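You operate a simulated robot arm through the tools that you are given. There is no shell and no other tool. Be economical: measure what you need, move in short steps, check, and stop when the job is done.

Carry out the task below with a simulated two-armed robot. There is one attempt and no reset: what you move stays moved.

## Task
Take the cap off the clear bottle marked "slip water" on the top of the drawer chest and lay it down there.
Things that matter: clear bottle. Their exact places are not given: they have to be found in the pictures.

The check looks at the end state, three seconds after you hand in, the way a careful person would. Anything else that was tipped, shoved, dropped, spilled or broken makes it a failure. A push-on lid holds only when it is set on centred and level and pressed home; a screw cap is set on level and turned clockwise until tight.

## Robot
Two 7-joint arms with two-finger parallel grippers on one trunk, on a base that drives. Base frame: it is fixed to the floor where the robot stands at the start and does not move with it; the origin is under the middle of the robot, x ahead of it, y to its left, z up. Readings come in mm, rad, newtons and seconds.
The left shoulder is at the start at [50, 161, 1123], the right one opposite. With the tool pointing down near the work surface each hand reaches from about 240 to 680 mm from the robot's upright axis, wherever it stands, measured 20 degrees to its own side. Payload 3.43 kg a hand.
Tool frame (each hand has its own): the origin (TCP) lies between the finger pads and is the grasp point; the fingertips stand 30 mm ahead of it; z points along the fingers, y is the line along which they close. The gripper opens to 94 mm. The fingers are 28 mm wide and 10 mm thick; the gripper's body (50 by 96 mm) begins 55 mm behind the TCP.
Orientation is that of the tool frame in the base frame, as [roll, pitch, yaw] about the fixed x, y, z axes, in that order (R = Rz(yaw) Ry(pitch) Rx(roll)). With the fingers straight down and closing along the base's y, the tool's x points along the base's -x, its y along +y and its z along -z.

## Interface
- The arms move only by the tool drive_tool. It takes "left_commands", "right_commands" or both (then of equal length, played together; a hand with none holds still); each is a list of rows, each a list of 7 numbers: the shift along the base's x, y, z in mm, then the turn, a rotation vector about the base's x, y, z in rad, then the opening, from 0 (shut) to 1 (fully open). In form: [[x, y, z, ax, ay, az, grip], ...]. A call has 1 to 10 rows; each row is the pose to reach, as a shift and turn from the pose commanded when the call began. Rows are played at 5 a second. More than 50 mm and 0.15 rad between two rows, or a gripper value outside its range, and nothing of the call is played. Where a pose cannot be reached the arm comes as near as it can. A force on the tool above 40 N (or 10 N above the force at the start of the call, whichever is more), or a blocked arm, ends the call early, and 0.2 s more pass. Each finger travels about 45 mm/s and halts on what it meets, pressing with about 42 N; the grip force reading is that of the motor and also rises with nothing between the fingers. The clock runs only during rows and for 0.2 s after the last one: add rows that repeat a pose to give the fingers time. It gives the time, the measured TCP pose, the force on the tool (base axes), the opening and the grip force at its end, in the units of the frame above (readings bear some noise), with the torque about the TCP (base axes, N m) and any sound that the robot's microphone picked up, and new pictures: "views" is both (left out), scene, wrist or none (wrist: the cameras of the hands that moved).
- Cameras (640 x 400 px; columns grow to the right, rows downward): "scene" is now at [134.1, -2.5, 1287.6]; the picture's right is [-0.02, -1.00, 0.00], its down [-0.16, 0.00, -0.99] and it looks along [0.99, -0.02, -0.16] (base axes); focal length 293 px, centre (320, 200). "left" rides on the left gripper at [76, -14, -102] in its tool frame; the picture's right is [0.18, 0.98, 0.00], its down [-0.75, 0.14, -0.64] and it looks along [-0.63, 0.12, 0.77] (tool axes); focal length 243 px, centre (320, 200). "right" rides on the right gripper at [76, 14, -102] in its tool frame; the picture's right is [-0.18, 0.98, 0.00], its down [-0.75, -0.14, -0.64] and it looks along [-0.63, -0.12, 0.77] (tool axes); focal length 243 px, centre (320, 200).
- lift_body(by): slides the trunk up (or, below 0, down) by that many mm; the arms and the scene camera ride with it, the base frame stays. It gives what a move gives, with no picture.
- steer(legs): drives the robot by 1 to 6 legs, each [ahead, left, turn to the left] in mm, mm and rad, along the robot's own axes; the way and the turn of a leg run together, so that a leg with both is an arc; at most 1500 mm and 3.142 rad a leg. The arms and the cameras ride along, it lands a little off, and it stops where it bumps. It gives what a move gives, and a new picture of the scene camera.
- head_to(pan, tilt): turns the head with the scene camera to pan (to the left, within 1.396 rad either way) and tilt (down, from -0.506 to 1.204), counted from straight ahead of the robot. It gives what a move gives, and a new picture of the scene camera.
- pixel_to_xyz(camera, pixels): for up to 12 pixels [column, row] of the newest picture of that camera ("zoom" is the newest enlarged one), the place [x, y, z] in the base frame of the surface seen there, good to about 3 mm. It takes no simulated time.
- close_up(camera, box): a new picture of the part [left, top, right, bottom] of that camera's present view, enlarged. It takes no simulated time.
- sign_off(): hands the job in; it is judged then, once.

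Go step by step. Measure first, check grasps and placings, and put right what went wrong. The budget is 80 turns and 260 pictures, counting those below and the enlarged ones. Unless the task says otherwise, let go and move clear before handing in, and close with one line.

The tools are called after "Emit:" by a JSON object that holds its "fn" and its "kwargs". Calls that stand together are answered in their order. drive_tool: Moves the arms, as the interface text tells. Its arguments: {"type":"object","properties":{"left_commands":{"type":"array"},"right_commands":{"type":"array"},"views":{"type":"string","enum":["both","scene","wrist","none"]}},"required":[]} The other tools are called the same way: lift_body (by) slides the trunk up or down; steer (legs) drives the base; head_to (pan, tilt) turns the head that bears the scene camera; pixel_to_xyz (camera, pixels) gives the place of the surface under pixels of a picture; close_up (camera, box) takes an enlarged picture of a part of a camera's view; sign_off () hands the job in.

At the start:

```text
time_s: 0.0
left_tcp_pos: [416.9, 159.3, 1227.8]
left_orientation: [-3.142, 0.0, -3.139]
left_ft_force: [0.6, 0.0, 0.6]
left_torque: [-0.01, -0.06, -0.02]
left_finger_gap: 94.1
left_grasp_force: 0.1
right_tcp_pos: [333.5, -96.3, 1160.2]
right_orientation: [-3.141, 0.0, 3.14]
right_ft_force: [-0.6, -0.4, 1.1]
right_torque: [0.01, 0.01, 0.01]
right_finger_gap: 94.3
right_grasp_force: 0.1
trunk travel left (down, up): [-150.0, 117.0]
robot x, y, heading: [2.2, -0.9, -0.002]
head pan, tilt: [-0.017, 0.162]
```

scene: 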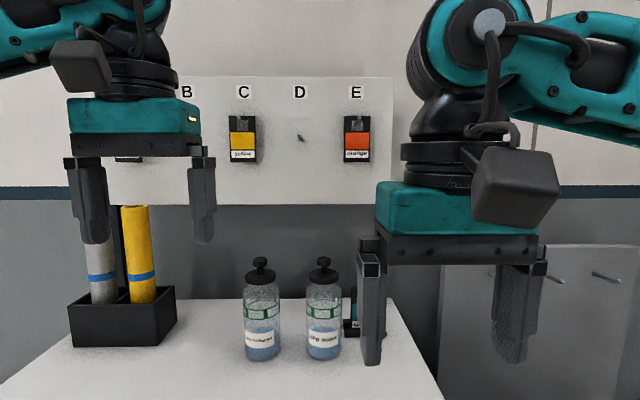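
right: 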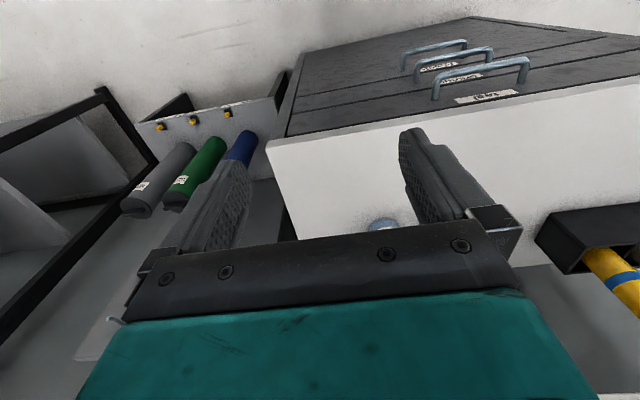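
left: 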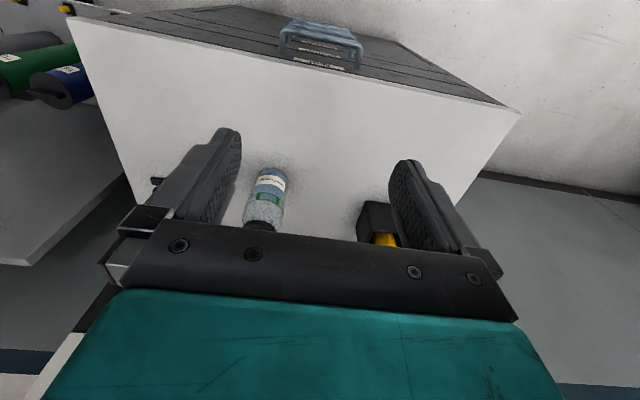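

Two bottles stand near the chest's top at (262,310) and (323,310); I'll enlarge them to read labels and caps.

Emit:
{"fn": "close_up", "kwargs": {"camera": "scene", "box": [222, 245, 372, 370]}}

Emit:
{"fn": "pixel_to_xyz", "kwargs": {"camera": "scene", "pixels": [[323, 262], [323, 275], [323, 310], [323, 340], [261, 263], [262, 340], [290, 380], [290, 320], [352, 310], [400, 350], [160, 320]]}}

```text
3.20 times, centred on (297, 308) of scene
```

zoom: 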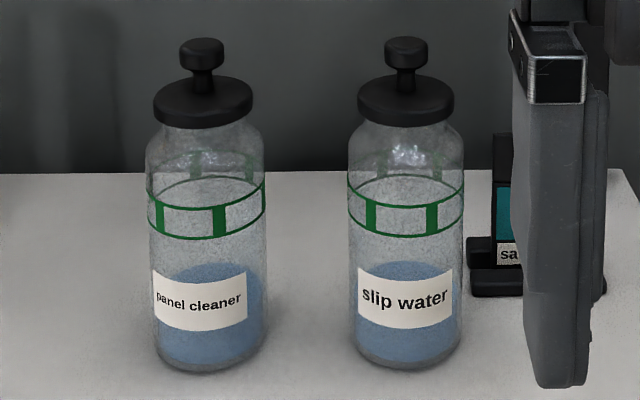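

```text
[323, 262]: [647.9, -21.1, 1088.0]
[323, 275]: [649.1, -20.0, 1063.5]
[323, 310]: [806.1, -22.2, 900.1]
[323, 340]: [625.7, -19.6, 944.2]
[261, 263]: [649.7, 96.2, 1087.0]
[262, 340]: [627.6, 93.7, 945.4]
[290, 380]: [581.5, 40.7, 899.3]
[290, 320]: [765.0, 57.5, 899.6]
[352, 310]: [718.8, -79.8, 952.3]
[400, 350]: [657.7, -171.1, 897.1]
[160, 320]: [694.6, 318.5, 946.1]
```

The right bottle, "slip water", stands near (655,-21), with its cap knob at about z 1088. I'll tilt the head to see the front edge of the chest and what is around the bottle.

Emit:
{"fn": "head_to", "kwargs": {"pan": 0, "tilt": 0.6}}

Emit:
{"fn": "close_up", "kwargs": {"camera": "scene", "box": [270, 70, 380, 180]}}

```text
time_s: 0.9
left_tcp_pos: [415.6, 161.5, 1228.0]
left_orientation: [3.141, 0.0, -3.14]
left_ft_force: [0.1, 0.0, 0.7]
left_torque: [0.06, 0.02, 0.0]
left_finger_gap: 94.2
left_grasp_force: 0.0
right_tcp_pos: [334.3, -96.4, 1160.2]
right_orientation: [-3.14, 0.001, 3.141]
right_ft_force: [-1.3, 0.0, 0.5]
right_torque: [-0.02, 0.0, -0.01]
right_finger_gap: 94.0
right_grasp_force: 0.0
trunk travel left (down, up): [-150.0, 117.0]
robot x, y, heading: [3.4, -1.6, -0.002]
head pan, tilt: [0.0, 0.6]
```

scene: 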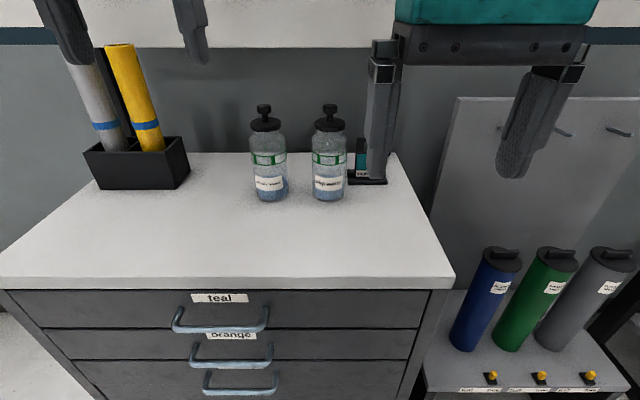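

```text
3.64 times, centred on (325, 125) of scene
```

zoom: 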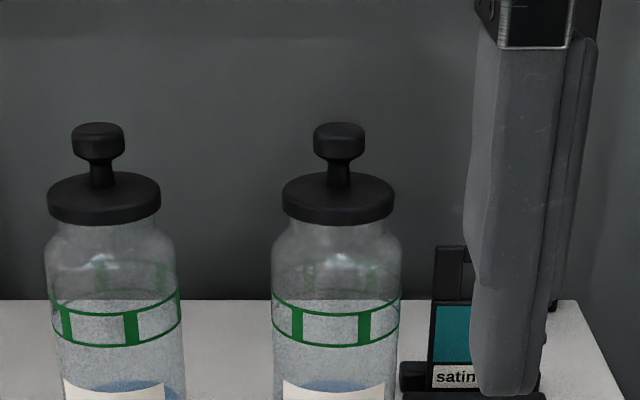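

The chest top is in view, with its front edge near row 285. I'll measure its extent, the cap geometry and the small stand holding the "satin" box on the right.

Emit:
{"fn": "pixel_to_xyz", "kwargs": {"camera": "scene", "pixels": [[230, 276], [440, 276], [328, 108], [328, 125], [340, 125], [317, 125], [328, 185], [346, 160], [313, 160], [372, 182], [352, 182], [395, 160]]}}

Emit:
{"fn": "pixel_to_xyz", "kwargs": {"camera": "zoom", "pixels": [[338, 128], [338, 150], [338, 180], [338, 215], [286, 195], [392, 195], [318, 140], [360, 140], [275, 260], [397, 260]]}}

```text
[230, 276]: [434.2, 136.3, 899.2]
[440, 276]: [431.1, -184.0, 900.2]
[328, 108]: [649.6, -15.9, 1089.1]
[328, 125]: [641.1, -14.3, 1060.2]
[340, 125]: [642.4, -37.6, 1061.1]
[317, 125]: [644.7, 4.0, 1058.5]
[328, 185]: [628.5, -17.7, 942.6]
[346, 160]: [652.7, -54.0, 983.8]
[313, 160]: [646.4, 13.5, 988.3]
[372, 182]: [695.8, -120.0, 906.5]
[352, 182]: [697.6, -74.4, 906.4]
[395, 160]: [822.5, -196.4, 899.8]
```

```text
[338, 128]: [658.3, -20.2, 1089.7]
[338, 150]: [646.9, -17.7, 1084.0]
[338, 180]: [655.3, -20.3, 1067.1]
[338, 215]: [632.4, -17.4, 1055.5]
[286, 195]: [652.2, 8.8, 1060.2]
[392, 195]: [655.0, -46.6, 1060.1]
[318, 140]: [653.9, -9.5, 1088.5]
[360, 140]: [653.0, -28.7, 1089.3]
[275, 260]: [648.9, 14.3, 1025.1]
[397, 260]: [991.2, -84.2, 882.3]
```

The bottle axis is about (657,-19), and the cap disc spans z≈1052–1066 with a radius of about 28. The knob goes up to 1090. I'll drive 100 mm closer so both arms can reach easily.

Emit:
{"fn": "steer", "kwargs": {"legs": [[100, 0, 0]]}}

```text
time_s: 2.0
left_tcp_pos: [517.4, 160.3, 1228.6]
left_orientation: [3.141, -0.001, -3.14]
left_ft_force: [-0.3, 1.2, -1.1]
left_torque: [-0.04, 0.04, -0.01]
left_finger_gap: 94.0
left_grasp_force: 0.2
right_tcp_pos: [433.2, -96.6, 1160.7]
right_orientation: [3.141, 0.001, -3.141]
right_ft_force: [0.8, -0.7, -0.1]
right_torque: [0.03, 0.0, -0.01]
right_finger_gap: 94.3
right_grasp_force: 0.1
trunk travel left (down, up): [-150.0, 117.0]
robot x, y, heading: [100.4, 0.6, -0.003]
head pan, tilt: [0.0, 0.6]
```

scene: 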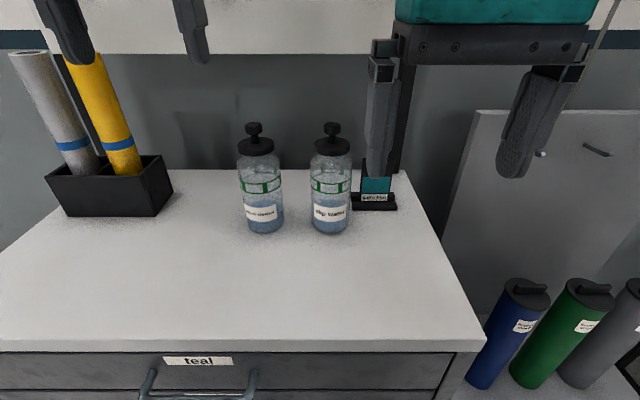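

The base moved cleanly, ending at 100 mm. I'll tilt the right hand 60° about y, so it points forward and 30° down, at a pre-grasp spot in front of the bottle.

Emit:
{"fn": "drive_tool", "kwargs": {"right_commands": [[0, 10, 0, 0, -0.15, 0, 1], [0, 20, 0, 0, -0.3, 0, 1], [0, 30, -10, 0, -0.45, 0, 1], [15, 40, -30, 0, -0.6, 0, 1], [30, 50, -50, 0, -0.75, 0, 1], [45, 60, -75, 0, -0.9, 0, 0.9], [60, 70, -100, 0, -1.05, 0, 0.9], [75, 77, -110, 0, -1.05, 0, 0.9], [90, 77, -115, 0, -1.05, 0, 0.9]]}}

Emit:
{"fn": "pixel_to_xyz", "kwargs": {"camera": "scene", "pixels": [[332, 128], [332, 150], [314, 172], [350, 172], [350, 200], [333, 210], [312, 150], [350, 150]]}}

```text
time_s: 4.0
left_tcp_pos: [516.3, 160.5, 1228.1]
left_orientation: [-3.14, 0.0, -3.14]
left_ft_force: [0.4, -0.5, -0.5]
left_torque: [0.0, 0.0, 0.0]
left_finger_gap: 93.8
left_grasp_force: 0.0
right_tcp_pos: [523.3, -19.0, 1044.3]
right_orientation: [-3.141, 1.051, -3.14]
right_ft_force: [0.7, 1.0, -0.4]
right_torque: [0.0, -0.01, 0.01]
right_finger_gap: 84.4
right_grasp_force: 0.0
trunk travel left (down, up): [-150.0, 117.0]
robot x, y, heading: [97.7, -0.9, 0.002]
head pan, tilt: [0.0, 0.6]
```

scene: 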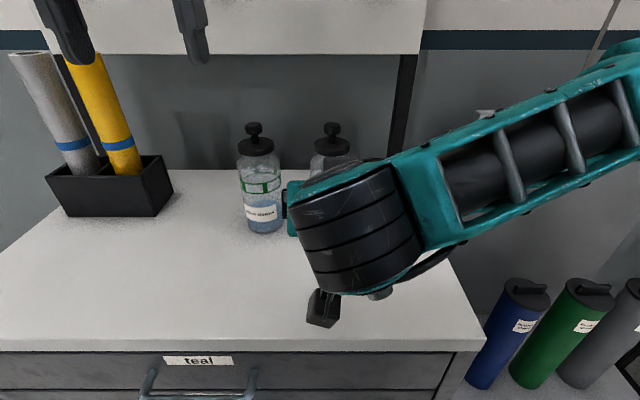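
right: 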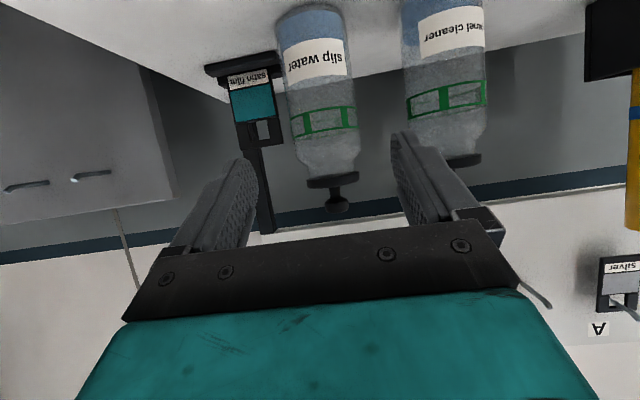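

```text
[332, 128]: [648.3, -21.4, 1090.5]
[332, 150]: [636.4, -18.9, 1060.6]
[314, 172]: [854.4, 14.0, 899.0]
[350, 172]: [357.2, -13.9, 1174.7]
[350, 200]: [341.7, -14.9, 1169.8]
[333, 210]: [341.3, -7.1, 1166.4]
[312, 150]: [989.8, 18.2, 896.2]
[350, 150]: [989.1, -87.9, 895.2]
```

The hand lines up in front of the bottle, which shows inverted in the wrist view at (320,90). I'll measure the bottle's edges from that view.

Emit:
{"fn": "pixel_to_xyz", "kwargs": {"camera": "right", "pixels": [[288, 95], [350, 85], [320, 90], [318, 60], [332, 180], [337, 205], [310, 182], [354, 178], [420, 110], [260, 70], [410, 80]]}}

```text
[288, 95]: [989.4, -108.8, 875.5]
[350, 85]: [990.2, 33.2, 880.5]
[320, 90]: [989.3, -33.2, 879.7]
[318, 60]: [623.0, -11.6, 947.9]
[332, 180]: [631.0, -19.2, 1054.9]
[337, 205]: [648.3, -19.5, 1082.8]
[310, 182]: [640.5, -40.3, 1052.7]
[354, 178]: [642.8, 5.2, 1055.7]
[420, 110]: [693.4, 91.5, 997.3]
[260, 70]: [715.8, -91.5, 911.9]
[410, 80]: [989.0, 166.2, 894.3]
```

The bottle axis is at y ≈ -18.5, so the line-up is good. I'll advance along the tool axis to x=645, z=975, which leaves the palm clear of the bottle.

Emit:
{"fn": "drive_tool", "kwargs": {"right_commands": [[20, 0, -20, 0, -1e-09, 0, 0.9], [40, 0, -38, 0, 0, 0, 0.9], [60, 0, -50, 0, 0, 0, 0.9], [80, 0, -58, 0, 0, 0, 0.9], [100, 0, -65, 0, 0, 0, 0.9], [112, 0, -69, 0, 0, 0, 0.9], [122, 0, -69, 0, 0, 0, 0.9], [122, 0, -69, 0, 0, 0, 0.9]]}}

```text
time_s: 5.8
left_tcp_pos: [516.1, 161.7, 1228.9]
left_orientation: [3.141, 0.0, -3.141]
left_ft_force: [-0.1, -0.1, -0.2]
left_torque: [0.0, -0.01, 0.02]
left_finger_gap: 93.8
left_grasp_force: 0.1
right_tcp_pos: [646.2, -19.5, 975.6]
right_orientation: [3.141, 1.051, -3.14]
right_ft_force: [-0.3, 0.3, -0.6]
right_torque: [0.02, -0.01, -0.02]
right_finger_gap: 84.4
right_grasp_force: 0.0
trunk travel left (down, up): [-150.0, 117.0]
robot x, y, heading: [99.8, -1.5, -0.001]
head pan, tilt: [0.0, 0.6]
```

scene: 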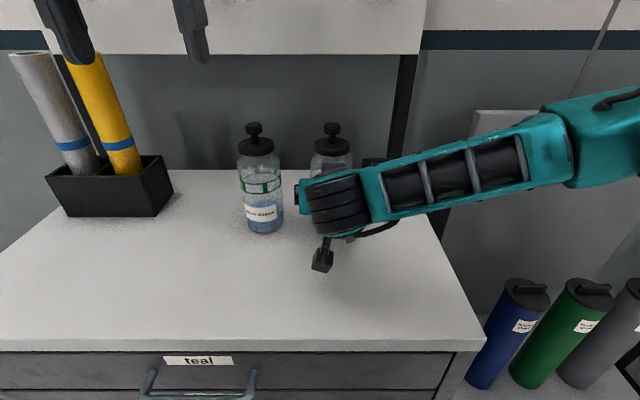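
right: 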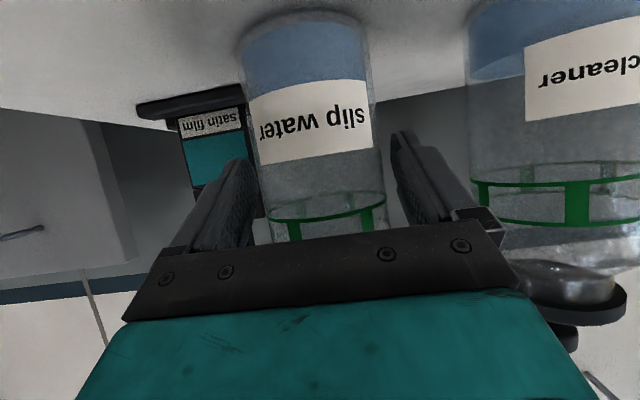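

The fingers straddle the bottle evenly, with no contact force. I'll close the right gripper on the body.

Emit:
{"fn": "drive_tool", "kwargs": {"right_commands": [[0, 0, 0, 0, 0, 0, 0.75], [0, 0, 0, 0, 0, 0, 0.7], [0, 0, 0, 0, 0, 0, 0.65], [0, 0, 0, 0, 0, 0, 0.6], [0, 0, 0, 0, 0, 0, 0.55]]}}

```text
time_s: 7.0
left_tcp_pos: [515.9, 161.0, 1228.9]
left_orientation: [3.14, 0.0, -3.14]
left_ft_force: [0.1, -0.2, 0.1]
left_torque: [-0.01, 0.0, 0.03]
left_finger_gap: 93.8
left_grasp_force: 0.1
right_tcp_pos: [645.9, -18.2, 976.9]
right_orientation: [-3.141, 1.052, -3.141]
right_ft_force: [-0.1, 0.3, 0.9]
right_torque: [-0.01, -0.01, 0.0]
right_finger_gap: 70.6
right_grasp_force: 41.6
trunk travel left (down, up): [-150.0, 117.0]
robot x, y, heading: [99.7, 3.0, -0.001]
head pan, tilt: [0.0, 0.6]
```

scene: 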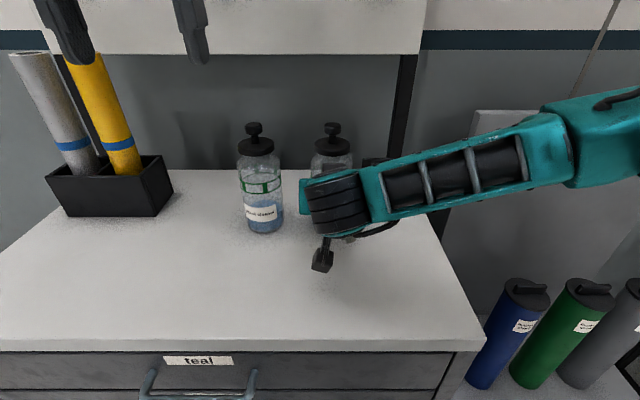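
right: 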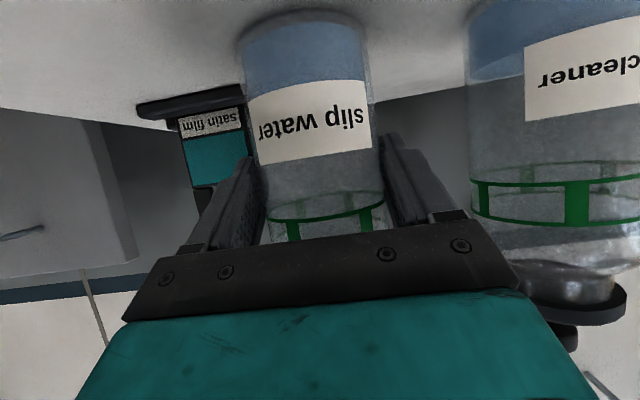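

The bottle is held, with a gap of 70.6 and 41.6 N. I'll bring the left hand above the cap at (659,-19).

Emit:
{"fn": "drive_tool", "kwargs": {"left_commands": [[24, -30, 0, 0, 0, 0, 1], [48, -60, 0, 0, 0, 0, 1], [72, -90, 0, 0, 0, 0, 1], [96, -120, 0, 0, 0, 0, 1], [120, -150, 0, 0, 0, 0, 1], [143, -180, 0, 0, 0, 0, 1], [143, -180, -30, 0, 0, 0, 0.85], [143, -180, -30, 0, 0, 0, 0.85]]}}

Emit:
{"fn": "close_up", "kwargs": {"camera": "left", "box": [160, 60, 480, 260]}}

```text
time_s: 8.8
left_tcp_pos: [630.2, -17.6, 1197.9]
left_orientation: [-3.141, 0.002, -3.14]
left_ft_force: [-0.1, 0.7, 0.3]
left_torque: [-0.01, 0.01, 0.0]
left_finger_gap: 79.6
left_grasp_force: 0.1
left hand out of reach, approached as far as the arm can: row 5, 6, 7, 8
right_tcp_pos: [645.1, -18.0, 976.5]
right_orientation: [3.141, 1.051, -3.141]
right_ft_force: [0.2, 0.6, -0.2]
right_torque: [0.01, 0.01, 0.0]
right_finger_gap: 70.8
right_grasp_force: 41.8
trunk travel left (down, up): [-150.0, 117.0]
robot x, y, heading: [101.1, -2.0, -0.003]
head pan, tilt: [0.0, 0.6]
```

scene: 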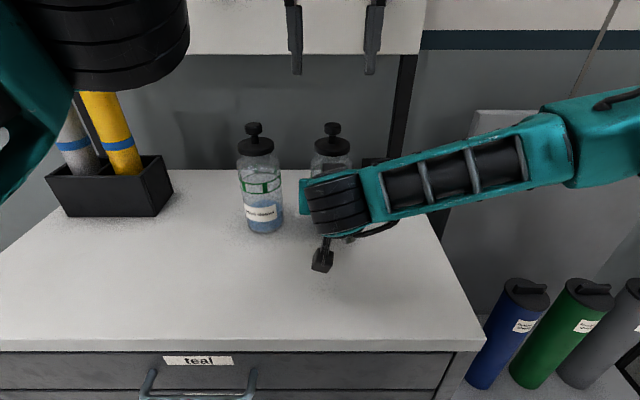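
left: 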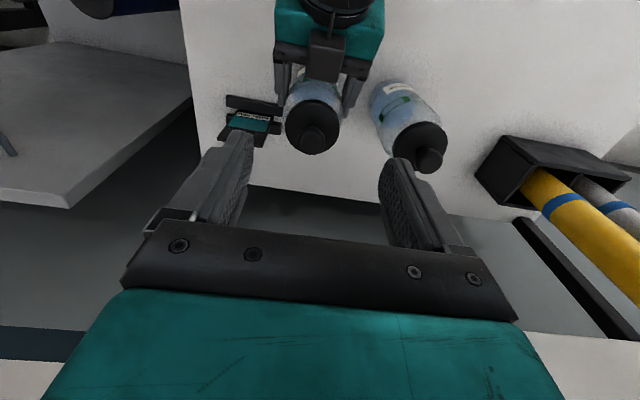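

```text
2.00 times, centred on (320, 160) of left
```

zoom: 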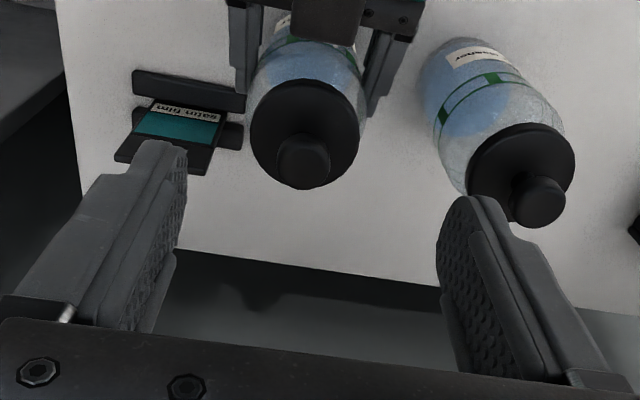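

The left hand stopped 29 mm short in x at this height; the arm reaches farther lower down. I'll come down to about z=1132, still above the knob, and read where it ends up.

Emit:
{"fn": "drive_tool", "kwargs": {"left_commands": [[0, 0, -22, 0, 0, 0, 0.85], [0, 0, -44, 0, 0, 0, 0.85], [0, 0, -66, 0, 0, 0, 0.85], [0, 0, -66, 0, 0, 0, 0.85]]}}

```text
time_s: 9.8
left_tcp_pos: [629.6, -16.6, 1130.5]
left_orientation: [3.141, 0.002, -3.139]
left_ft_force: [0.2, 0.3, 0.1]
left_torque: [-0.03, -0.03, 0.01]
left_finger_gap: 79.7
left_grasp_force: 0.0
right_tcp_pos: [645.5, -19.2, 975.6]
right_orientation: [3.141, 1.051, 3.141]
right_ft_force: [-0.1, 0.5, 0.8]
right_torque: [-0.06, 0.02, 0.0]
right_finger_gap: 70.2
right_grasp_force: 42.2
trunk travel left (down, up): [-150.0, 117.0]
robot x, y, heading: [100.0, -3.4, -0.0]
head pan, tilt: [0.0, 0.6]
```

scene: 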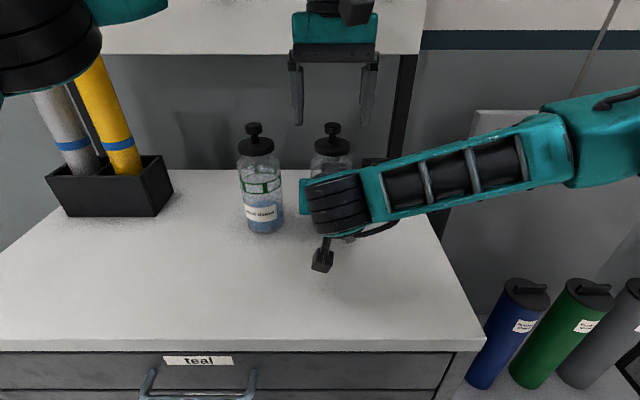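
left: 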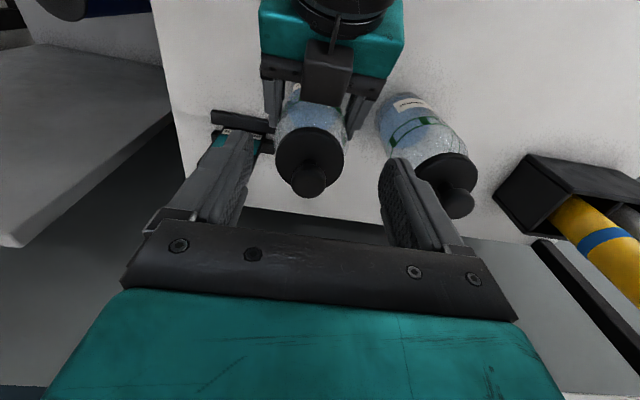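

The hand followed exactly. I'll measure the cap from this view, then move forward.

Emit:
{"fn": "drive_tool", "kwargs": {"left_commands": [[15, -2, 0, 0, 0, 0, 0.85], [29, -2, 0, 0, 0, 0, 0.85], [29, -2, 0, 0, 0, 0, 0.85]], "views": "wrist"}}

Emit:
{"fn": "pixel_to_xyz", "kwargs": {"camera": "left", "pixels": [[310, 182], [310, 200], [290, 185], [327, 182], [276, 155], [343, 150], [310, 135], [315, 160]]}}

Emit:
{"fn": "close_up", "kwargs": {"camera": "left", "box": [200, 60, 440, 210]}}

```text
time_s: 10.6
left_tcp_pos: [657.3, -17.9, 1129.5]
left_orientation: [-3.141, 0.0, -3.139]
left_ft_force: [-0.7, 0.7, 0.3]
left_torque: [0.0, -0.01, -0.02]
left_finger_gap: 79.8
left_grasp_force: 0.1
right_tcp_pos: [644.7, -18.8, 975.3]
right_orientation: [-3.141, 1.051, 3.141]
right_ft_force: [0.1, 0.4, -0.4]
right_torque: [0.0, 0.02, 0.02]
right_finger_gap: 70.5
right_grasp_force: 42.3
trunk travel left (down, up): [-150.0, 117.0]
robot x, y, heading: [99.3, -0.4, -0.0]
head pan, tilt: [0.0, 0.6]
```

left: 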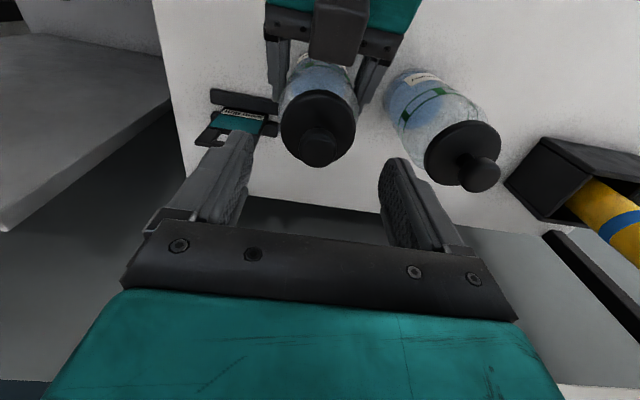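

```text
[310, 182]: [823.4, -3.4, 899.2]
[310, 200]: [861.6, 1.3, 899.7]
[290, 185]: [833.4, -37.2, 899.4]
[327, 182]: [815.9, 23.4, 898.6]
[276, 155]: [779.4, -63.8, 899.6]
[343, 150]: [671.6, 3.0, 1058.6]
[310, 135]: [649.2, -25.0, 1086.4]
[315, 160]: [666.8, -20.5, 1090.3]
```

```text
2.67 times, centred on (320, 135) of left
```

zoom: 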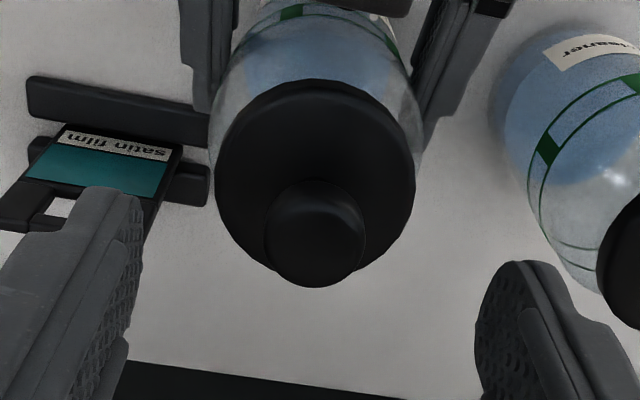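

Emit:
{"fn": "pixel_to_xyz", "kwargs": {"camera": "zoom", "pixels": [[320, 200], [320, 280], [272, 240], [360, 240], [217, 180], [413, 180], [310, 84], [318, 150], [260, 255], [375, 255]]}}

```text
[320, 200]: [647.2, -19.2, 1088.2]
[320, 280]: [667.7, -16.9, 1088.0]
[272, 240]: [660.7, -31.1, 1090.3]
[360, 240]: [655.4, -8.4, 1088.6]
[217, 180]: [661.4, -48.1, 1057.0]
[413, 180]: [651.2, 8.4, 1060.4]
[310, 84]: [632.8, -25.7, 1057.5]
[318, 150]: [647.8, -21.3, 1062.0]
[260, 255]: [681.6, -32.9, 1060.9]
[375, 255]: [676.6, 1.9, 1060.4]
```

The cap disc is centred at (657.5,-19.5), with its top at z≈1062 and a radius of 28. I'll lower the left hand to TCP z≈1081 (tips about 1051) and close on the disc.

Emit:
{"fn": "drive_tool", "kwargs": {"left_commands": [[0, -1, -20, 0, 0, 0, 0.85], [0, -1, -35, 0, 0, 0, 0.85], [0, -1, -48, 0, 0, 0, 0.85], [0, -1, -48, 0, 0, 0, 0.75], [0, -1, -48, 0, 0, 0, 0.68], [0, -1, -48, 0, 0, 0, 0.62], [0, -1, -48, 0, 0, 0, 0.55], [0, -1, -48, 0, 0, 0, 0.5], [0, -1, -48, 0, 0, 0, 0.5]]}}

Emit:
{"fn": "close_up", "kwargs": {"camera": "scene", "box": [260, 80, 400, 220]}}

```text
time_s: 12.6
left_tcp_pos: [658.9, -19.3, 1081.9]
left_orientation: [3.141, -0.001, -3.139]
left_ft_force: [-0.7, 0.3, -0.1]
left_torque: [0.01, 0.03, 0.0]
left_finger_gap: 54.4
left_grasp_force: 41.7
right_tcp_pos: [645.5, -18.6, 975.9]
right_orientation: [-3.141, 1.051, -3.141]
right_ft_force: [-0.6, 0.5, -0.5]
right_torque: [-0.01, 0.02, -0.01]
right_finger_gap: 70.4
right_grasp_force: 42.1
trunk travel left (down, up): [-150.0, 117.0]
robot x, y, heading: [99.3, 4.1, 0.004]
head pan, tilt: [0.0, 0.6]
heard: snap
```

scene: 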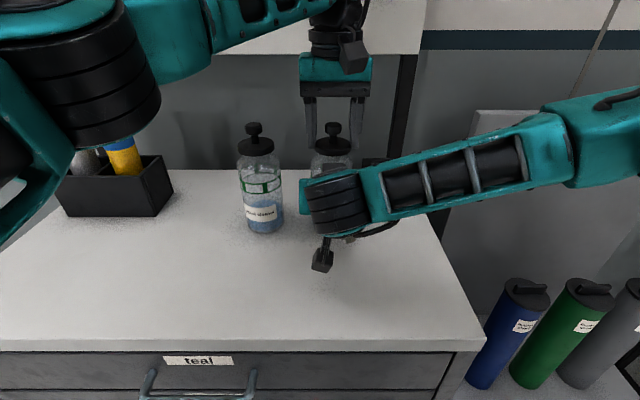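
left: 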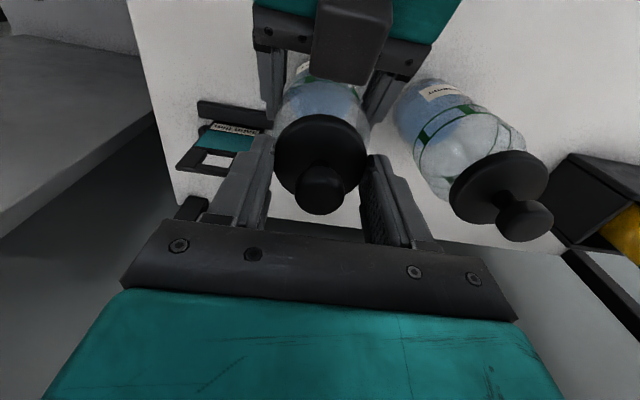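

```text
2.86 times, centred on (330, 150) of scene
```

zoom: 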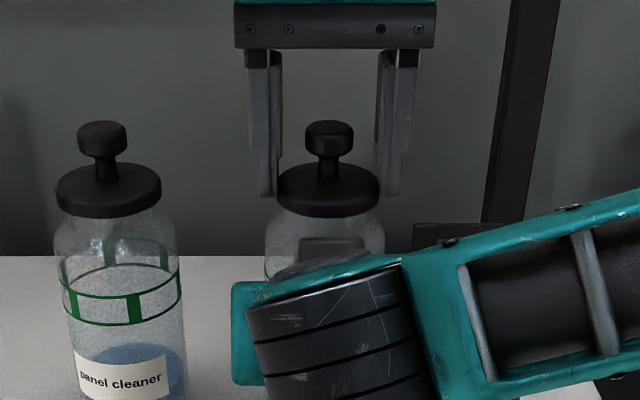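

The cap is gripped, with a gap of 54.4 and 41.7 N, and a snap was heard. I'll try a small straight lift of the left hand and watch the forces.

Emit:
{"fn": "drive_tool", "kwargs": {"left_commands": [[0, 0, 2, 0, 0, 0, 0.5], [0, 0, 4, 0, 0, 0, 0.5], [0, 0, 7, 0, 0, 0, 0.5]], "views": "scene"}}

Emit:
{"fn": "close_up", "kwargs": {"camera": "scene", "box": [260, 80, 400, 220]}}

```text
time_s: 13.4
left_tcp_pos: [659.0, -20.1, 1090.5]
left_orientation: [3.141, -0.001, -3.14]
left_ft_force: [-0.3, 0.0, 0.0]
left_torque: [0.01, 0.04, -0.01]
left_finger_gap: 53.9
left_grasp_force: 41.6
right_tcp_pos: [645.3, -19.0, 976.4]
right_orientation: [-3.14, 1.05, -3.141]
right_ft_force: [-0.2, -0.6, -0.2]
right_torque: [-0.01, 0.0, 0.01]
right_finger_gap: 70.2
right_grasp_force: 41.5
trunk travel left (down, up): [-150.0, 117.0]
robot x, y, heading: [100.7, -2.1, -0.001]
head pan, tilt: [0.0, 0.6]
```

scene: 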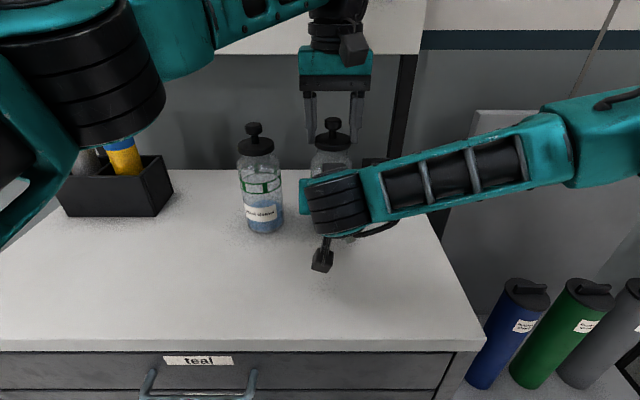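

```text
2.86 times, centred on (330, 150) of scene
```

zoom: 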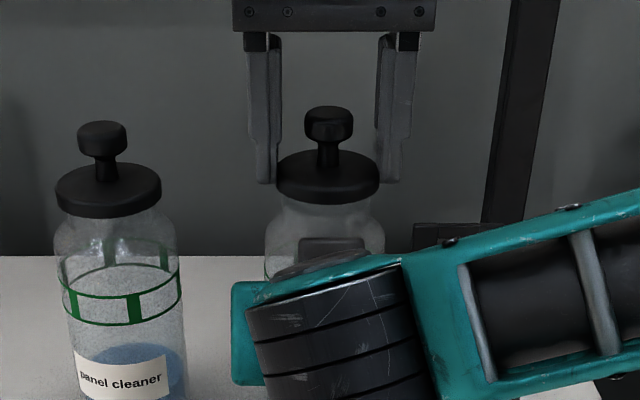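

The cap came off with no force (it was a push-on lid). I'll lift it to a safe height, then carry it to the clear area near (540,140).

Emit:
{"fn": "drive_tool", "kwargs": {"left_commands": [[0, 0, 20, 0, 0, 0, 0.5], [0, 0, 45, 0, 0, 0, 0.5], [0, 0, 65, 0, 0, 0, 0.5], [-30, 35, 70, 0, 0, 0, 0.5], [-60, 70, 70, 0, 0, 0, 0.5], [-90, 105, 70, 0, 0, 0, 0.5], [-120, 140, 70, 0, 0, 0, 0.5], [-130, 165, 70, 0, 0, 0, 0.5], [-130, 165, 70, 0, 0, 0, 0.5]]}}

```text
time_s: 15.6
left_tcp_pos: [632.3, 149.7, 1202.7]
left_orientation: [-2.921, -0.146, -2.736]
left_ft_force: [0.5, -0.7, -1.1]
left_torque: [0.03, -0.01, -0.02]
left_finger_gap: 54.2
left_grasp_force: 41.8
left hand out of reach, approached as far as the arm can: row 3, 4, 5, 6, 7, 8
right_tcp_pos: [644.9, -18.2, 977.5]
right_orientation: [3.139, 1.053, 3.141]
right_ft_force: [-1.0, -0.5, 0.7]
right_torque: [-0.01, 0.03, 0.04]
right_finger_gap: 69.9
right_grasp_force: 42.2
trunk travel left (down, up): [-150.0, 117.0]
robot x, y, heading: [102.4, -1.3, -0.001]
head pan, tilt: [0.0, 0.6]
stopped in row 9 (left hand): the arm was blocked; the commanded pose is now the measured one
```

scene: 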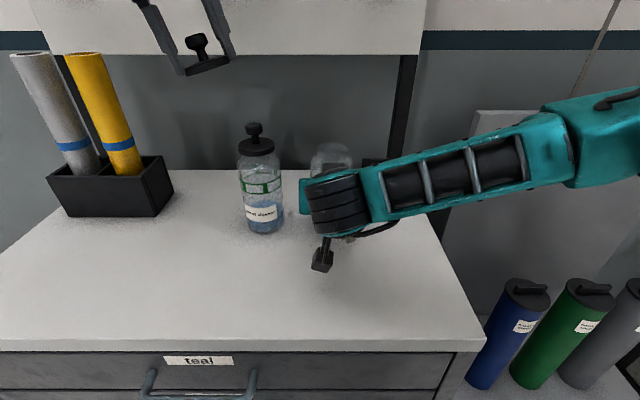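
left: 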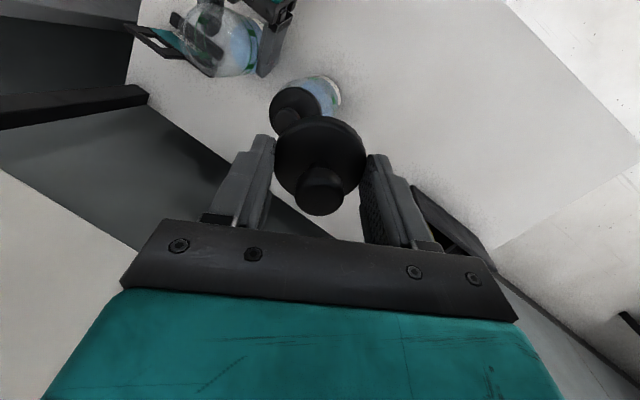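

The cap is still held, but the arm ran to its limit and twisted the hand (yaw -2.74, roll -2.92). I'll back the hand toward the robot first, then level it again.

Emit:
{"fn": "drive_tool", "kwargs": {"left_commands": [[-15, 5, 0, 0, 0, 0, 0.5], [-30, 10, 0, 0, 0, 0, 0.5], [-45, 15, 0, 0, 0, 0, 0.5], [-60, 20, 0, 0, 0, 0, 0.5], [-60, 20, 0, 0, 0, 0, 0.5]]}}

```text
time_s: 16.8
left_tcp_pos: [573.7, 171.0, 1203.7]
left_orientation: [-2.921, -0.146, -2.736]
left_ft_force: [-0.9, -0.2, -1.0]
left_torque: [0.01, -0.03, -0.01]
left_finger_gap: 53.9
left_grasp_force: 42.3
right_tcp_pos: [646.8, -17.4, 977.5]
right_orientation: [3.141, 1.053, 3.141]
right_ft_force: [0.3, 0.6, -0.4]
right_torque: [0.02, -0.01, -0.01]
right_finger_gap: 70.0
right_grasp_force: 41.3
trunk travel left (down, up): [-150.0, 117.0]
robot x, y, heading: [97.5, -1.3, 0.001]
head pan, tilt: [0.0, 0.6]
```

scene: 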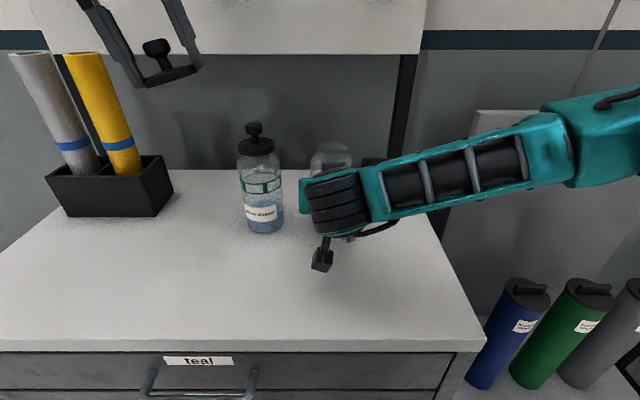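
left: 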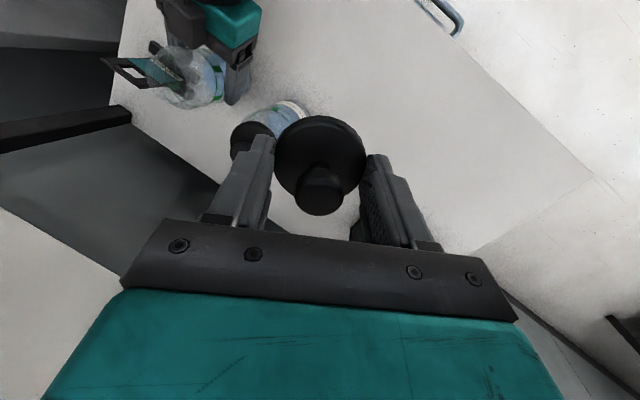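

The hand is in free reach again. Its tool axis is (-0.044,-0.257,-0.966), so a turn of about (0.26,-0.044,0) makes it vertical; I'll apply that and move to x≈540.

Emit:
{"fn": "drive_tool", "kwargs": {"left_commands": [[-10, -5, 0, 0.09, -0.015, 0, 0.5], [-20, -10, 0, 0.18, -0.03, 0, 0.5], [-30, -15, 0, 0.261, -0.0447, 0, 0.5], [-40, -20, -20, 0.261, -0.0447, 0, 0.5], [-40, -20, -40, 0.261, -0.0447, 0, 0.5], [-40, -20, -40, 0.261, -0.0447, 0, 0.5]]}}

```text
time_s: 18.2
left_tcp_pos: [535.8, 151.3, 1163.7]
left_orientation: [-3.141, -0.001, -2.721]
left_ft_force: [0.5, -0.5, -0.9]
left_torque: [-0.01, 0.03, 0.01]
left_finger_gap: 53.8
left_grasp_force: 42.0
right_tcp_pos: [645.4, -19.1, 977.7]
right_orientation: [3.14, 1.054, 3.141]
right_ft_force: [-0.3, -0.2, 0.8]
right_torque: [0.0, 0.02, -0.02]
right_finger_gap: 70.2
right_grasp_force: 42.1
trunk travel left (down, up): [-150.0, 117.0]
robot x, y, heading: [105.1, 1.3, 0.002]
head pan, tilt: [0.0, 0.6]
```

scene: 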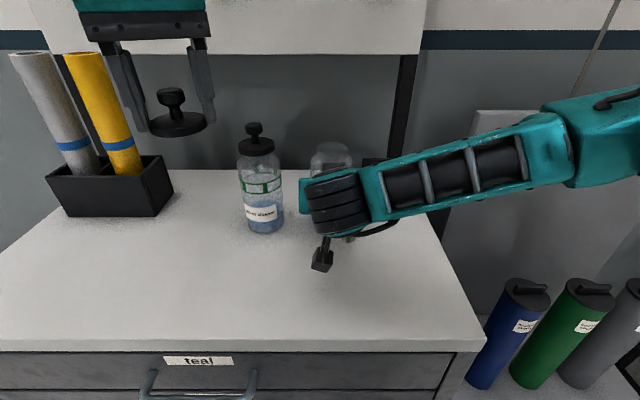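
left: 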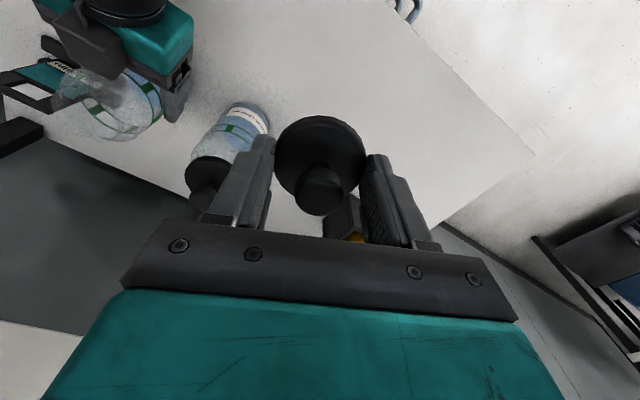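

The hand is vertical and the cap looks level. I'll lower to about z=965 over the empty surface and check the cap's underside height.

Emit:
{"fn": "drive_tool", "kwargs": {"left_commands": [[-5, 5, -40, 0, 0, 0, 0.5], [-10, 10, -80, 0, 0, 0, 0.5], [-15, 10, -120, 0, 0, 0, 0.5], [-15, 10, -160, 0, 0, 0, 0.5], [-15, 10, -190, 0, 0, 0, 0.5], [-15, 10, -200, 0, 0, 0, 0.5], [-15, 10, -200, 0, 0, 0, 0.5]]}}

Emit:
{"fn": "close_up", "kwargs": {"camera": "scene", "box": [80, 160, 300, 300]}}

```text
time_s: 19.8
left_tcp_pos: [519.6, 162.3, 964.0]
left_orientation: [-3.139, 0.0, -2.719]
left_ft_force: [0.2, -0.1, 0.2]
left_torque: [0.02, -0.03, -0.01]
left_finger_gap: 53.9
left_grasp_force: 41.7
right_tcp_pos: [646.7, -18.0, 976.6]
right_orientation: [3.14, 1.051, -3.14]
right_ft_force: [-0.3, 0.0, 0.8]
right_torque: [-0.02, 0.01, 0.04]
right_finger_gap: 70.1
right_grasp_force: 41.8
trunk travel left (down, up): [-150.0, 117.0]
robot x, y, heading: [97.7, -0.1, -0.0]
head pan, tilt: [0.0, 0.6]
```

scene: 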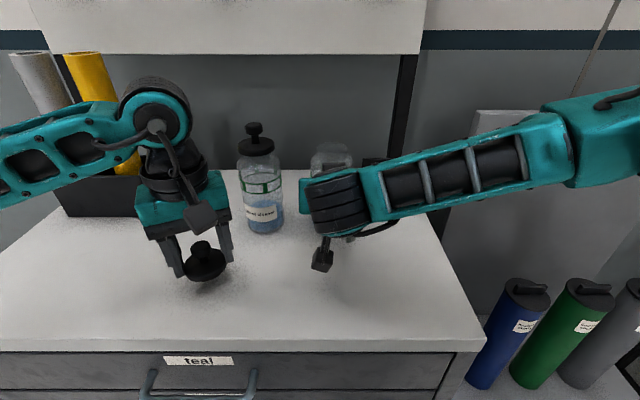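
left: 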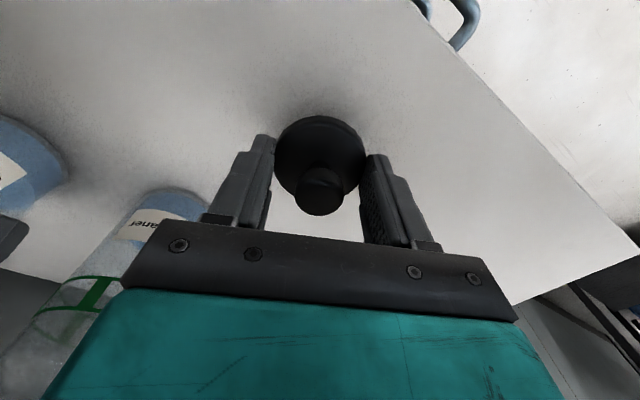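

```text
2.86 times, centred on (190, 230) of scene
```

zoom: 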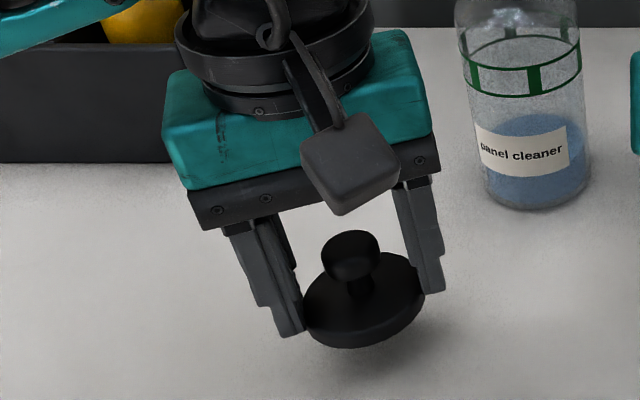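

The cap is above clear surface. I'll lower it in small steps until it touches, about z=935.

Emit:
{"fn": "drive_tool", "kwargs": {"left_commands": [[0, 0, -10, 0, 0, 0, 0.5], [0, 0, -18, 0, 0, 0, 0.5], [0, 0, -22, 0, 0, 0, 0.5], [0, 0, -24, 0, 0, 0, 0.5], [0, 0, -24, 0, 0, 0, 0.5]], "views": "none"}}

Emit:
{"fn": "close_up", "kwargs": {"camera": "scene", "box": [130, 200, 290, 300]}}

```text
time_s: 21.0
left_tcp_pos: [519.5, 162.2, 940.6]
left_orientation: [-3.141, 0.0, -2.719]
left_ft_force: [0.0, -0.1, 0.5]
left_torque: [0.0, -0.01, -0.01]
left_finger_gap: 54.1
left_grasp_force: 42.2
right_tcp_pos: [646.0, -19.3, 977.6]
right_orientation: [3.139, 1.051, -3.141]
right_ft_force: [0.6, 0.6, 0.2]
right_torque: [0.02, 0.02, 0.0]
right_finger_gap: 70.1
right_grasp_force: 41.8
trunk travel left (down, up): [-150.0, 117.0]
robot x, y, heading: [99.4, -0.1, 0.003]
head pan, tilt: [0.0, 0.6]
```

```text
4.00 times, centred on (210, 250) of scene
```

zoom: 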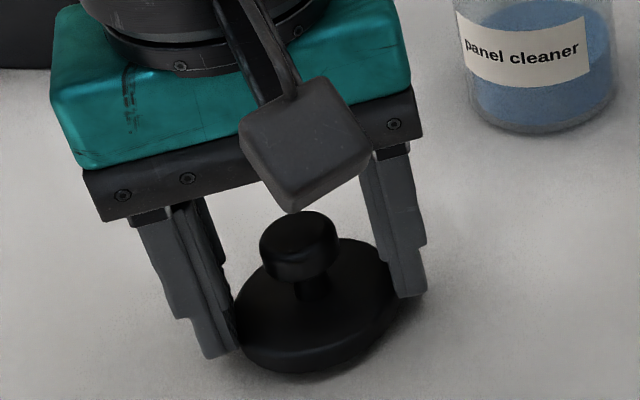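

There's no contact yet at 940.6, but the cap is close. I'll keep going in 1–2 mm steps.

Emit:
{"fn": "drive_tool", "kwargs": {"left_commands": [[0, 0, -1, 0, 0, 0, 0.5], [0, 0, -2, 0, 0, 0, 0.5], [0, 0, -3, 0, 0, 0, 0.5], [0, 0, -4, 0, 0, 0, 0.5], [0, 0, -4, 0, 0, 0, 0.5]], "views": "none"}}

Emit:
{"fn": "pixel_to_xyz", "kwargs": {"camera": "zoom", "pixels": [[350, 330], [270, 315], [300, 355], [375, 280], [300, 230]]}}

```text
time_s: 22.2
left_tcp_pos: [519.1, 164.4, 935.8]
left_orientation: [3.141, 0.001, -2.72]
left_ft_force: [-0.2, -0.5, 0.5]
left_torque: [-0.02, -0.01, 0.04]
left_finger_gap: 53.8
left_grasp_force: 42.0
right_tcp_pos: [646.3, -17.3, 977.1]
right_orientation: [3.14, 1.053, -3.141]
right_ft_force: [0.2, -0.7, -0.2]
right_torque: [0.02, 0.01, -0.02]
right_finger_gap: 70.2
right_grasp_force: 42.2
trunk travel left (down, up): [-150.0, 117.0]
robot x, y, heading: [98.0, -0.7, 0.0]
head pan, tilt: [0.0, 0.6]
```

```text
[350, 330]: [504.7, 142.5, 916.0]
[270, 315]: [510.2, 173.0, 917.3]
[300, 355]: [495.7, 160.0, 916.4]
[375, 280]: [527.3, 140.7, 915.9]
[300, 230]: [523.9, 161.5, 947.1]
```

The disc top is about 24 mm below the TCP and still not touching. I'll continue slowly.

Emit:
{"fn": "drive_tool", "kwargs": {"left_commands": [[0, 0, -0.5, 0, 0, 0, 0.5], [0, 0, -1, 0, 0, 0, 0.5], [0, 0, -1.5, 0, 0, 0, 0.5], [0, 0, -2, 0, 0, 0, 0.5], [0, 0, -2, 0, 0, 0, 0.5]], "views": "none"}}

Emit:
{"fn": "close_up", "kwargs": {"camera": "scene", "box": [150, 220, 270, 300]}}

```text
time_s: 23.4
left_tcp_pos: [519.5, 162.9, 934.5]
left_orientation: [-3.14, 0.001, -2.718]
left_ft_force: [-0.5, 0.7, 0.6]
left_torque: [0.01, 0.01, 0.01]
left_finger_gap: 54.0
left_grasp_force: 42.0
right_tcp_pos: [645.9, -19.0, 977.9]
right_orientation: [3.14, 1.052, 3.141]
right_ft_force: [0.9, 0.0, -0.8]
right_torque: [0.0, 0.0, 0.01]
right_finger_gap: 69.9
right_grasp_force: 42.3
trunk travel left (down, up): [-150.0, 117.0]
robot x, y, heading: [100.3, 3.3, -0.003]
head pan, tilt: [0.0, 0.6]
```

```text
5.00 times, centred on (210, 260) of scene
```

zoom: 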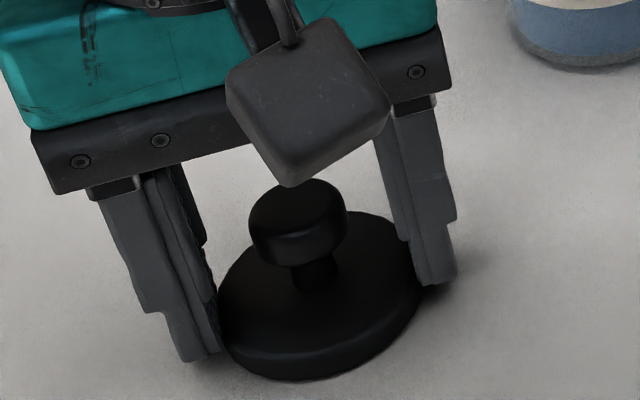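

It's nearly on the surface but still shows no force. I'll go a few more half-millimetre steps.

Emit:
{"fn": "drive_tool", "kwargs": {"left_commands": [[0, 0, -0.5, 0, 0, 0, 0.5], [0, 0, -1, 0, 0, 0, 0.5], [0, 0, -1.5, 0, 0, 0, 0.5], [0, 0, -2, 0, 0, 0, 0.5], [0, 0, -2.5, 0, 0, 0, 0.5], [0, 0, -2.5, 0, 0, 0, 0.5]], "views": "none"}}

Emit:
{"fn": "close_up", "kwargs": {"camera": "scene", "box": [150, 220, 270, 300]}}

```text
time_s: 24.8
left_tcp_pos: [520.4, 161.4, 932.7]
left_orientation: [-3.14, -0.001, -2.718]
left_ft_force: [0.7, -0.3, 5.0]
left_torque: [0.06, -0.05, -0.03]
left_finger_gap: 54.0
left_grasp_force: 42.4
right_tcp_pos: [645.6, -18.6, 978.0]
right_orientation: [3.14, 1.053, 3.141]
right_ft_force: [0.4, 0.3, -0.4]
right_torque: [0.03, 0.06, 0.01]
right_finger_gap: 70.1
right_grasp_force: 42.5
trunk travel left (down, up): [-150.0, 117.0]
robot x, y, heading: [99.2, -2.9, 0.0]
head pan, tilt: [0.0, 0.6]
```

```text
5.00 times, centred on (210, 260) of scene
```

zoom: 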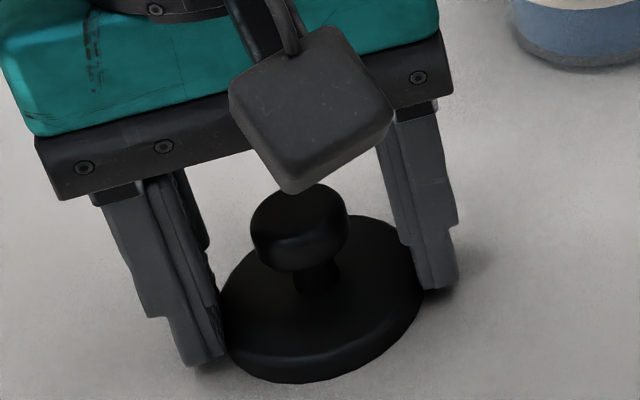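

Contact: the upward force is 5 N and the cap rests on the surface. I'll open the left hand and rise straight up past the knob.

Emit:
{"fn": "drive_tool", "kwargs": {"left_commands": [[0, 0, 0, 0, 0, 0, 0.65], [0, 0, 0, 0, 0, 0, 0.8], [0, 0, 0, 0, 0, 0, 0.85], [0, 0, 20, 0, 0, 0, 0.85], [0, 0, 50, 0, 0, 0, 0.85], [0, 0, 90, 0, 0, 0, 0.85], [0, 0, 130, 0, 0, 0, 0.85], [0, 0, 170, 0, 0, 0, 0.85], [-20, 10, 200, 0, 0, 0, 0.85]]}}

```text
time_s: 26.8
left_tcp_pos: [499.8, 172.8, 1133.1]
left_orientation: [-3.139, 0.0, -2.719]
left_ft_force: [0.3, 0.0, 0.0]
left_torque: [0.01, 0.0, 0.02]
left_finger_gap: 80.0
left_grasp_force: 0.1
right_tcp_pos: [646.1, -18.6, 978.1]
right_orientation: [3.14, 1.05, -3.141]
right_ft_force: [-1.0, -1.4, 0.1]
right_torque: [-0.02, 0.02, -0.01]
right_finger_gap: 70.1
right_grasp_force: 41.8
trunk travel left (down, up): [-150.0, 117.0]
robot x, y, heading: [98.9, 0.2, -0.001]
head pan, tilt: [0.0, 0.6]
```

scene: 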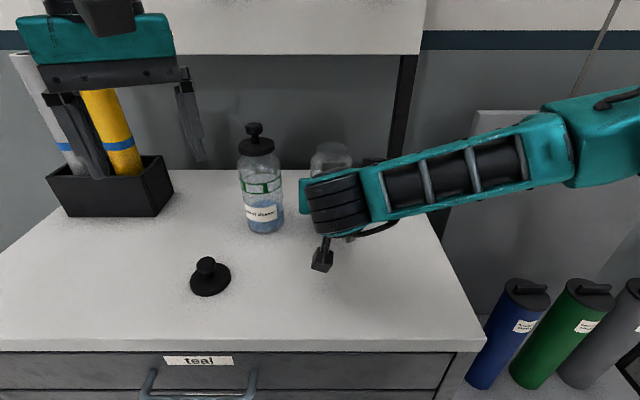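
left: 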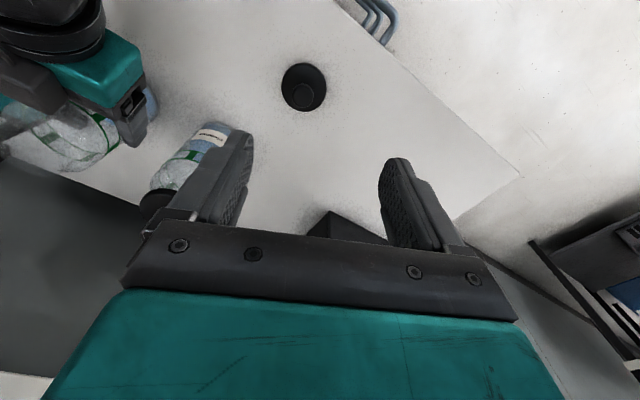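

The cap lies upright on the chest at (207,278). Now I'll release the bottle gently and back the right hand out along its approach path.

Emit:
{"fn": "drive_tool", "kwargs": {"right_commands": [[0, 0, 0, 0, 0, 0, 0.78], [0, 0, 0, 0, 0, 0, 0.85], [0, 0, 0, 0, 0, 0, 0.9], [-10, 0, 0, 0, 0, 0, 0.9], [-25, 0, 5, 0, 0, 0, 0.9], [-45, 0, 12, 0, 0, 0, 0.9], [-70, 0, 25, 0, 0, 0, 0.9], [-95, 0, 42, 0, 0, 0, 0.9], [-122, 0, 69, 0, 0, 0, 0.9], [-150, -20, 90, 0, 0, 0, 0.9]]}}

```text
time_s: 29.0
left_tcp_pos: [500.5, 172.6, 1132.5]
left_orientation: [-3.141, 0.0, -2.718]
left_ft_force: [0.8, -0.8, 0.3]
left_torque: [0.0, 0.0, -0.02]
left_finger_gap: 80.0
left_grasp_force: 0.0
right_tcp_pos: [495.6, -39.4, 1068.2]
right_orientation: [3.14, 1.052, 3.139]
right_ft_force: [-0.8, 0.1, 0.2]
right_torque: [-0.01, 0.02, -0.01]
right_finger_gap: 84.6
right_grasp_force: 0.1
trunk travel left (down, up): [-150.0, 117.0]
robot x, y, heading: [100.0, -0.7, -0.001]
head pan, tilt: [0.0, 0.6]
```

scene: 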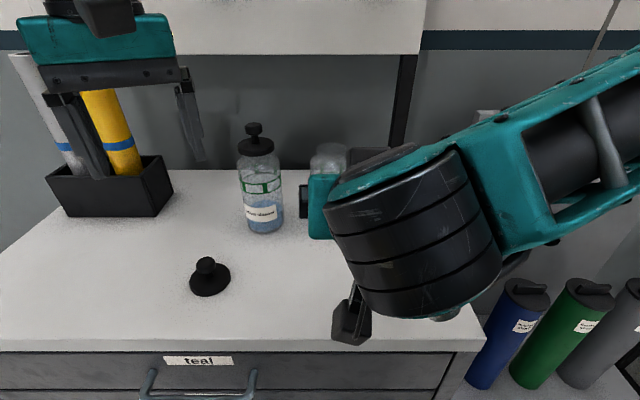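
right: 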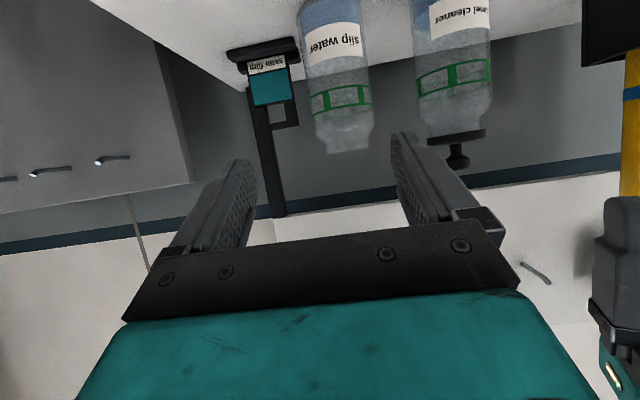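

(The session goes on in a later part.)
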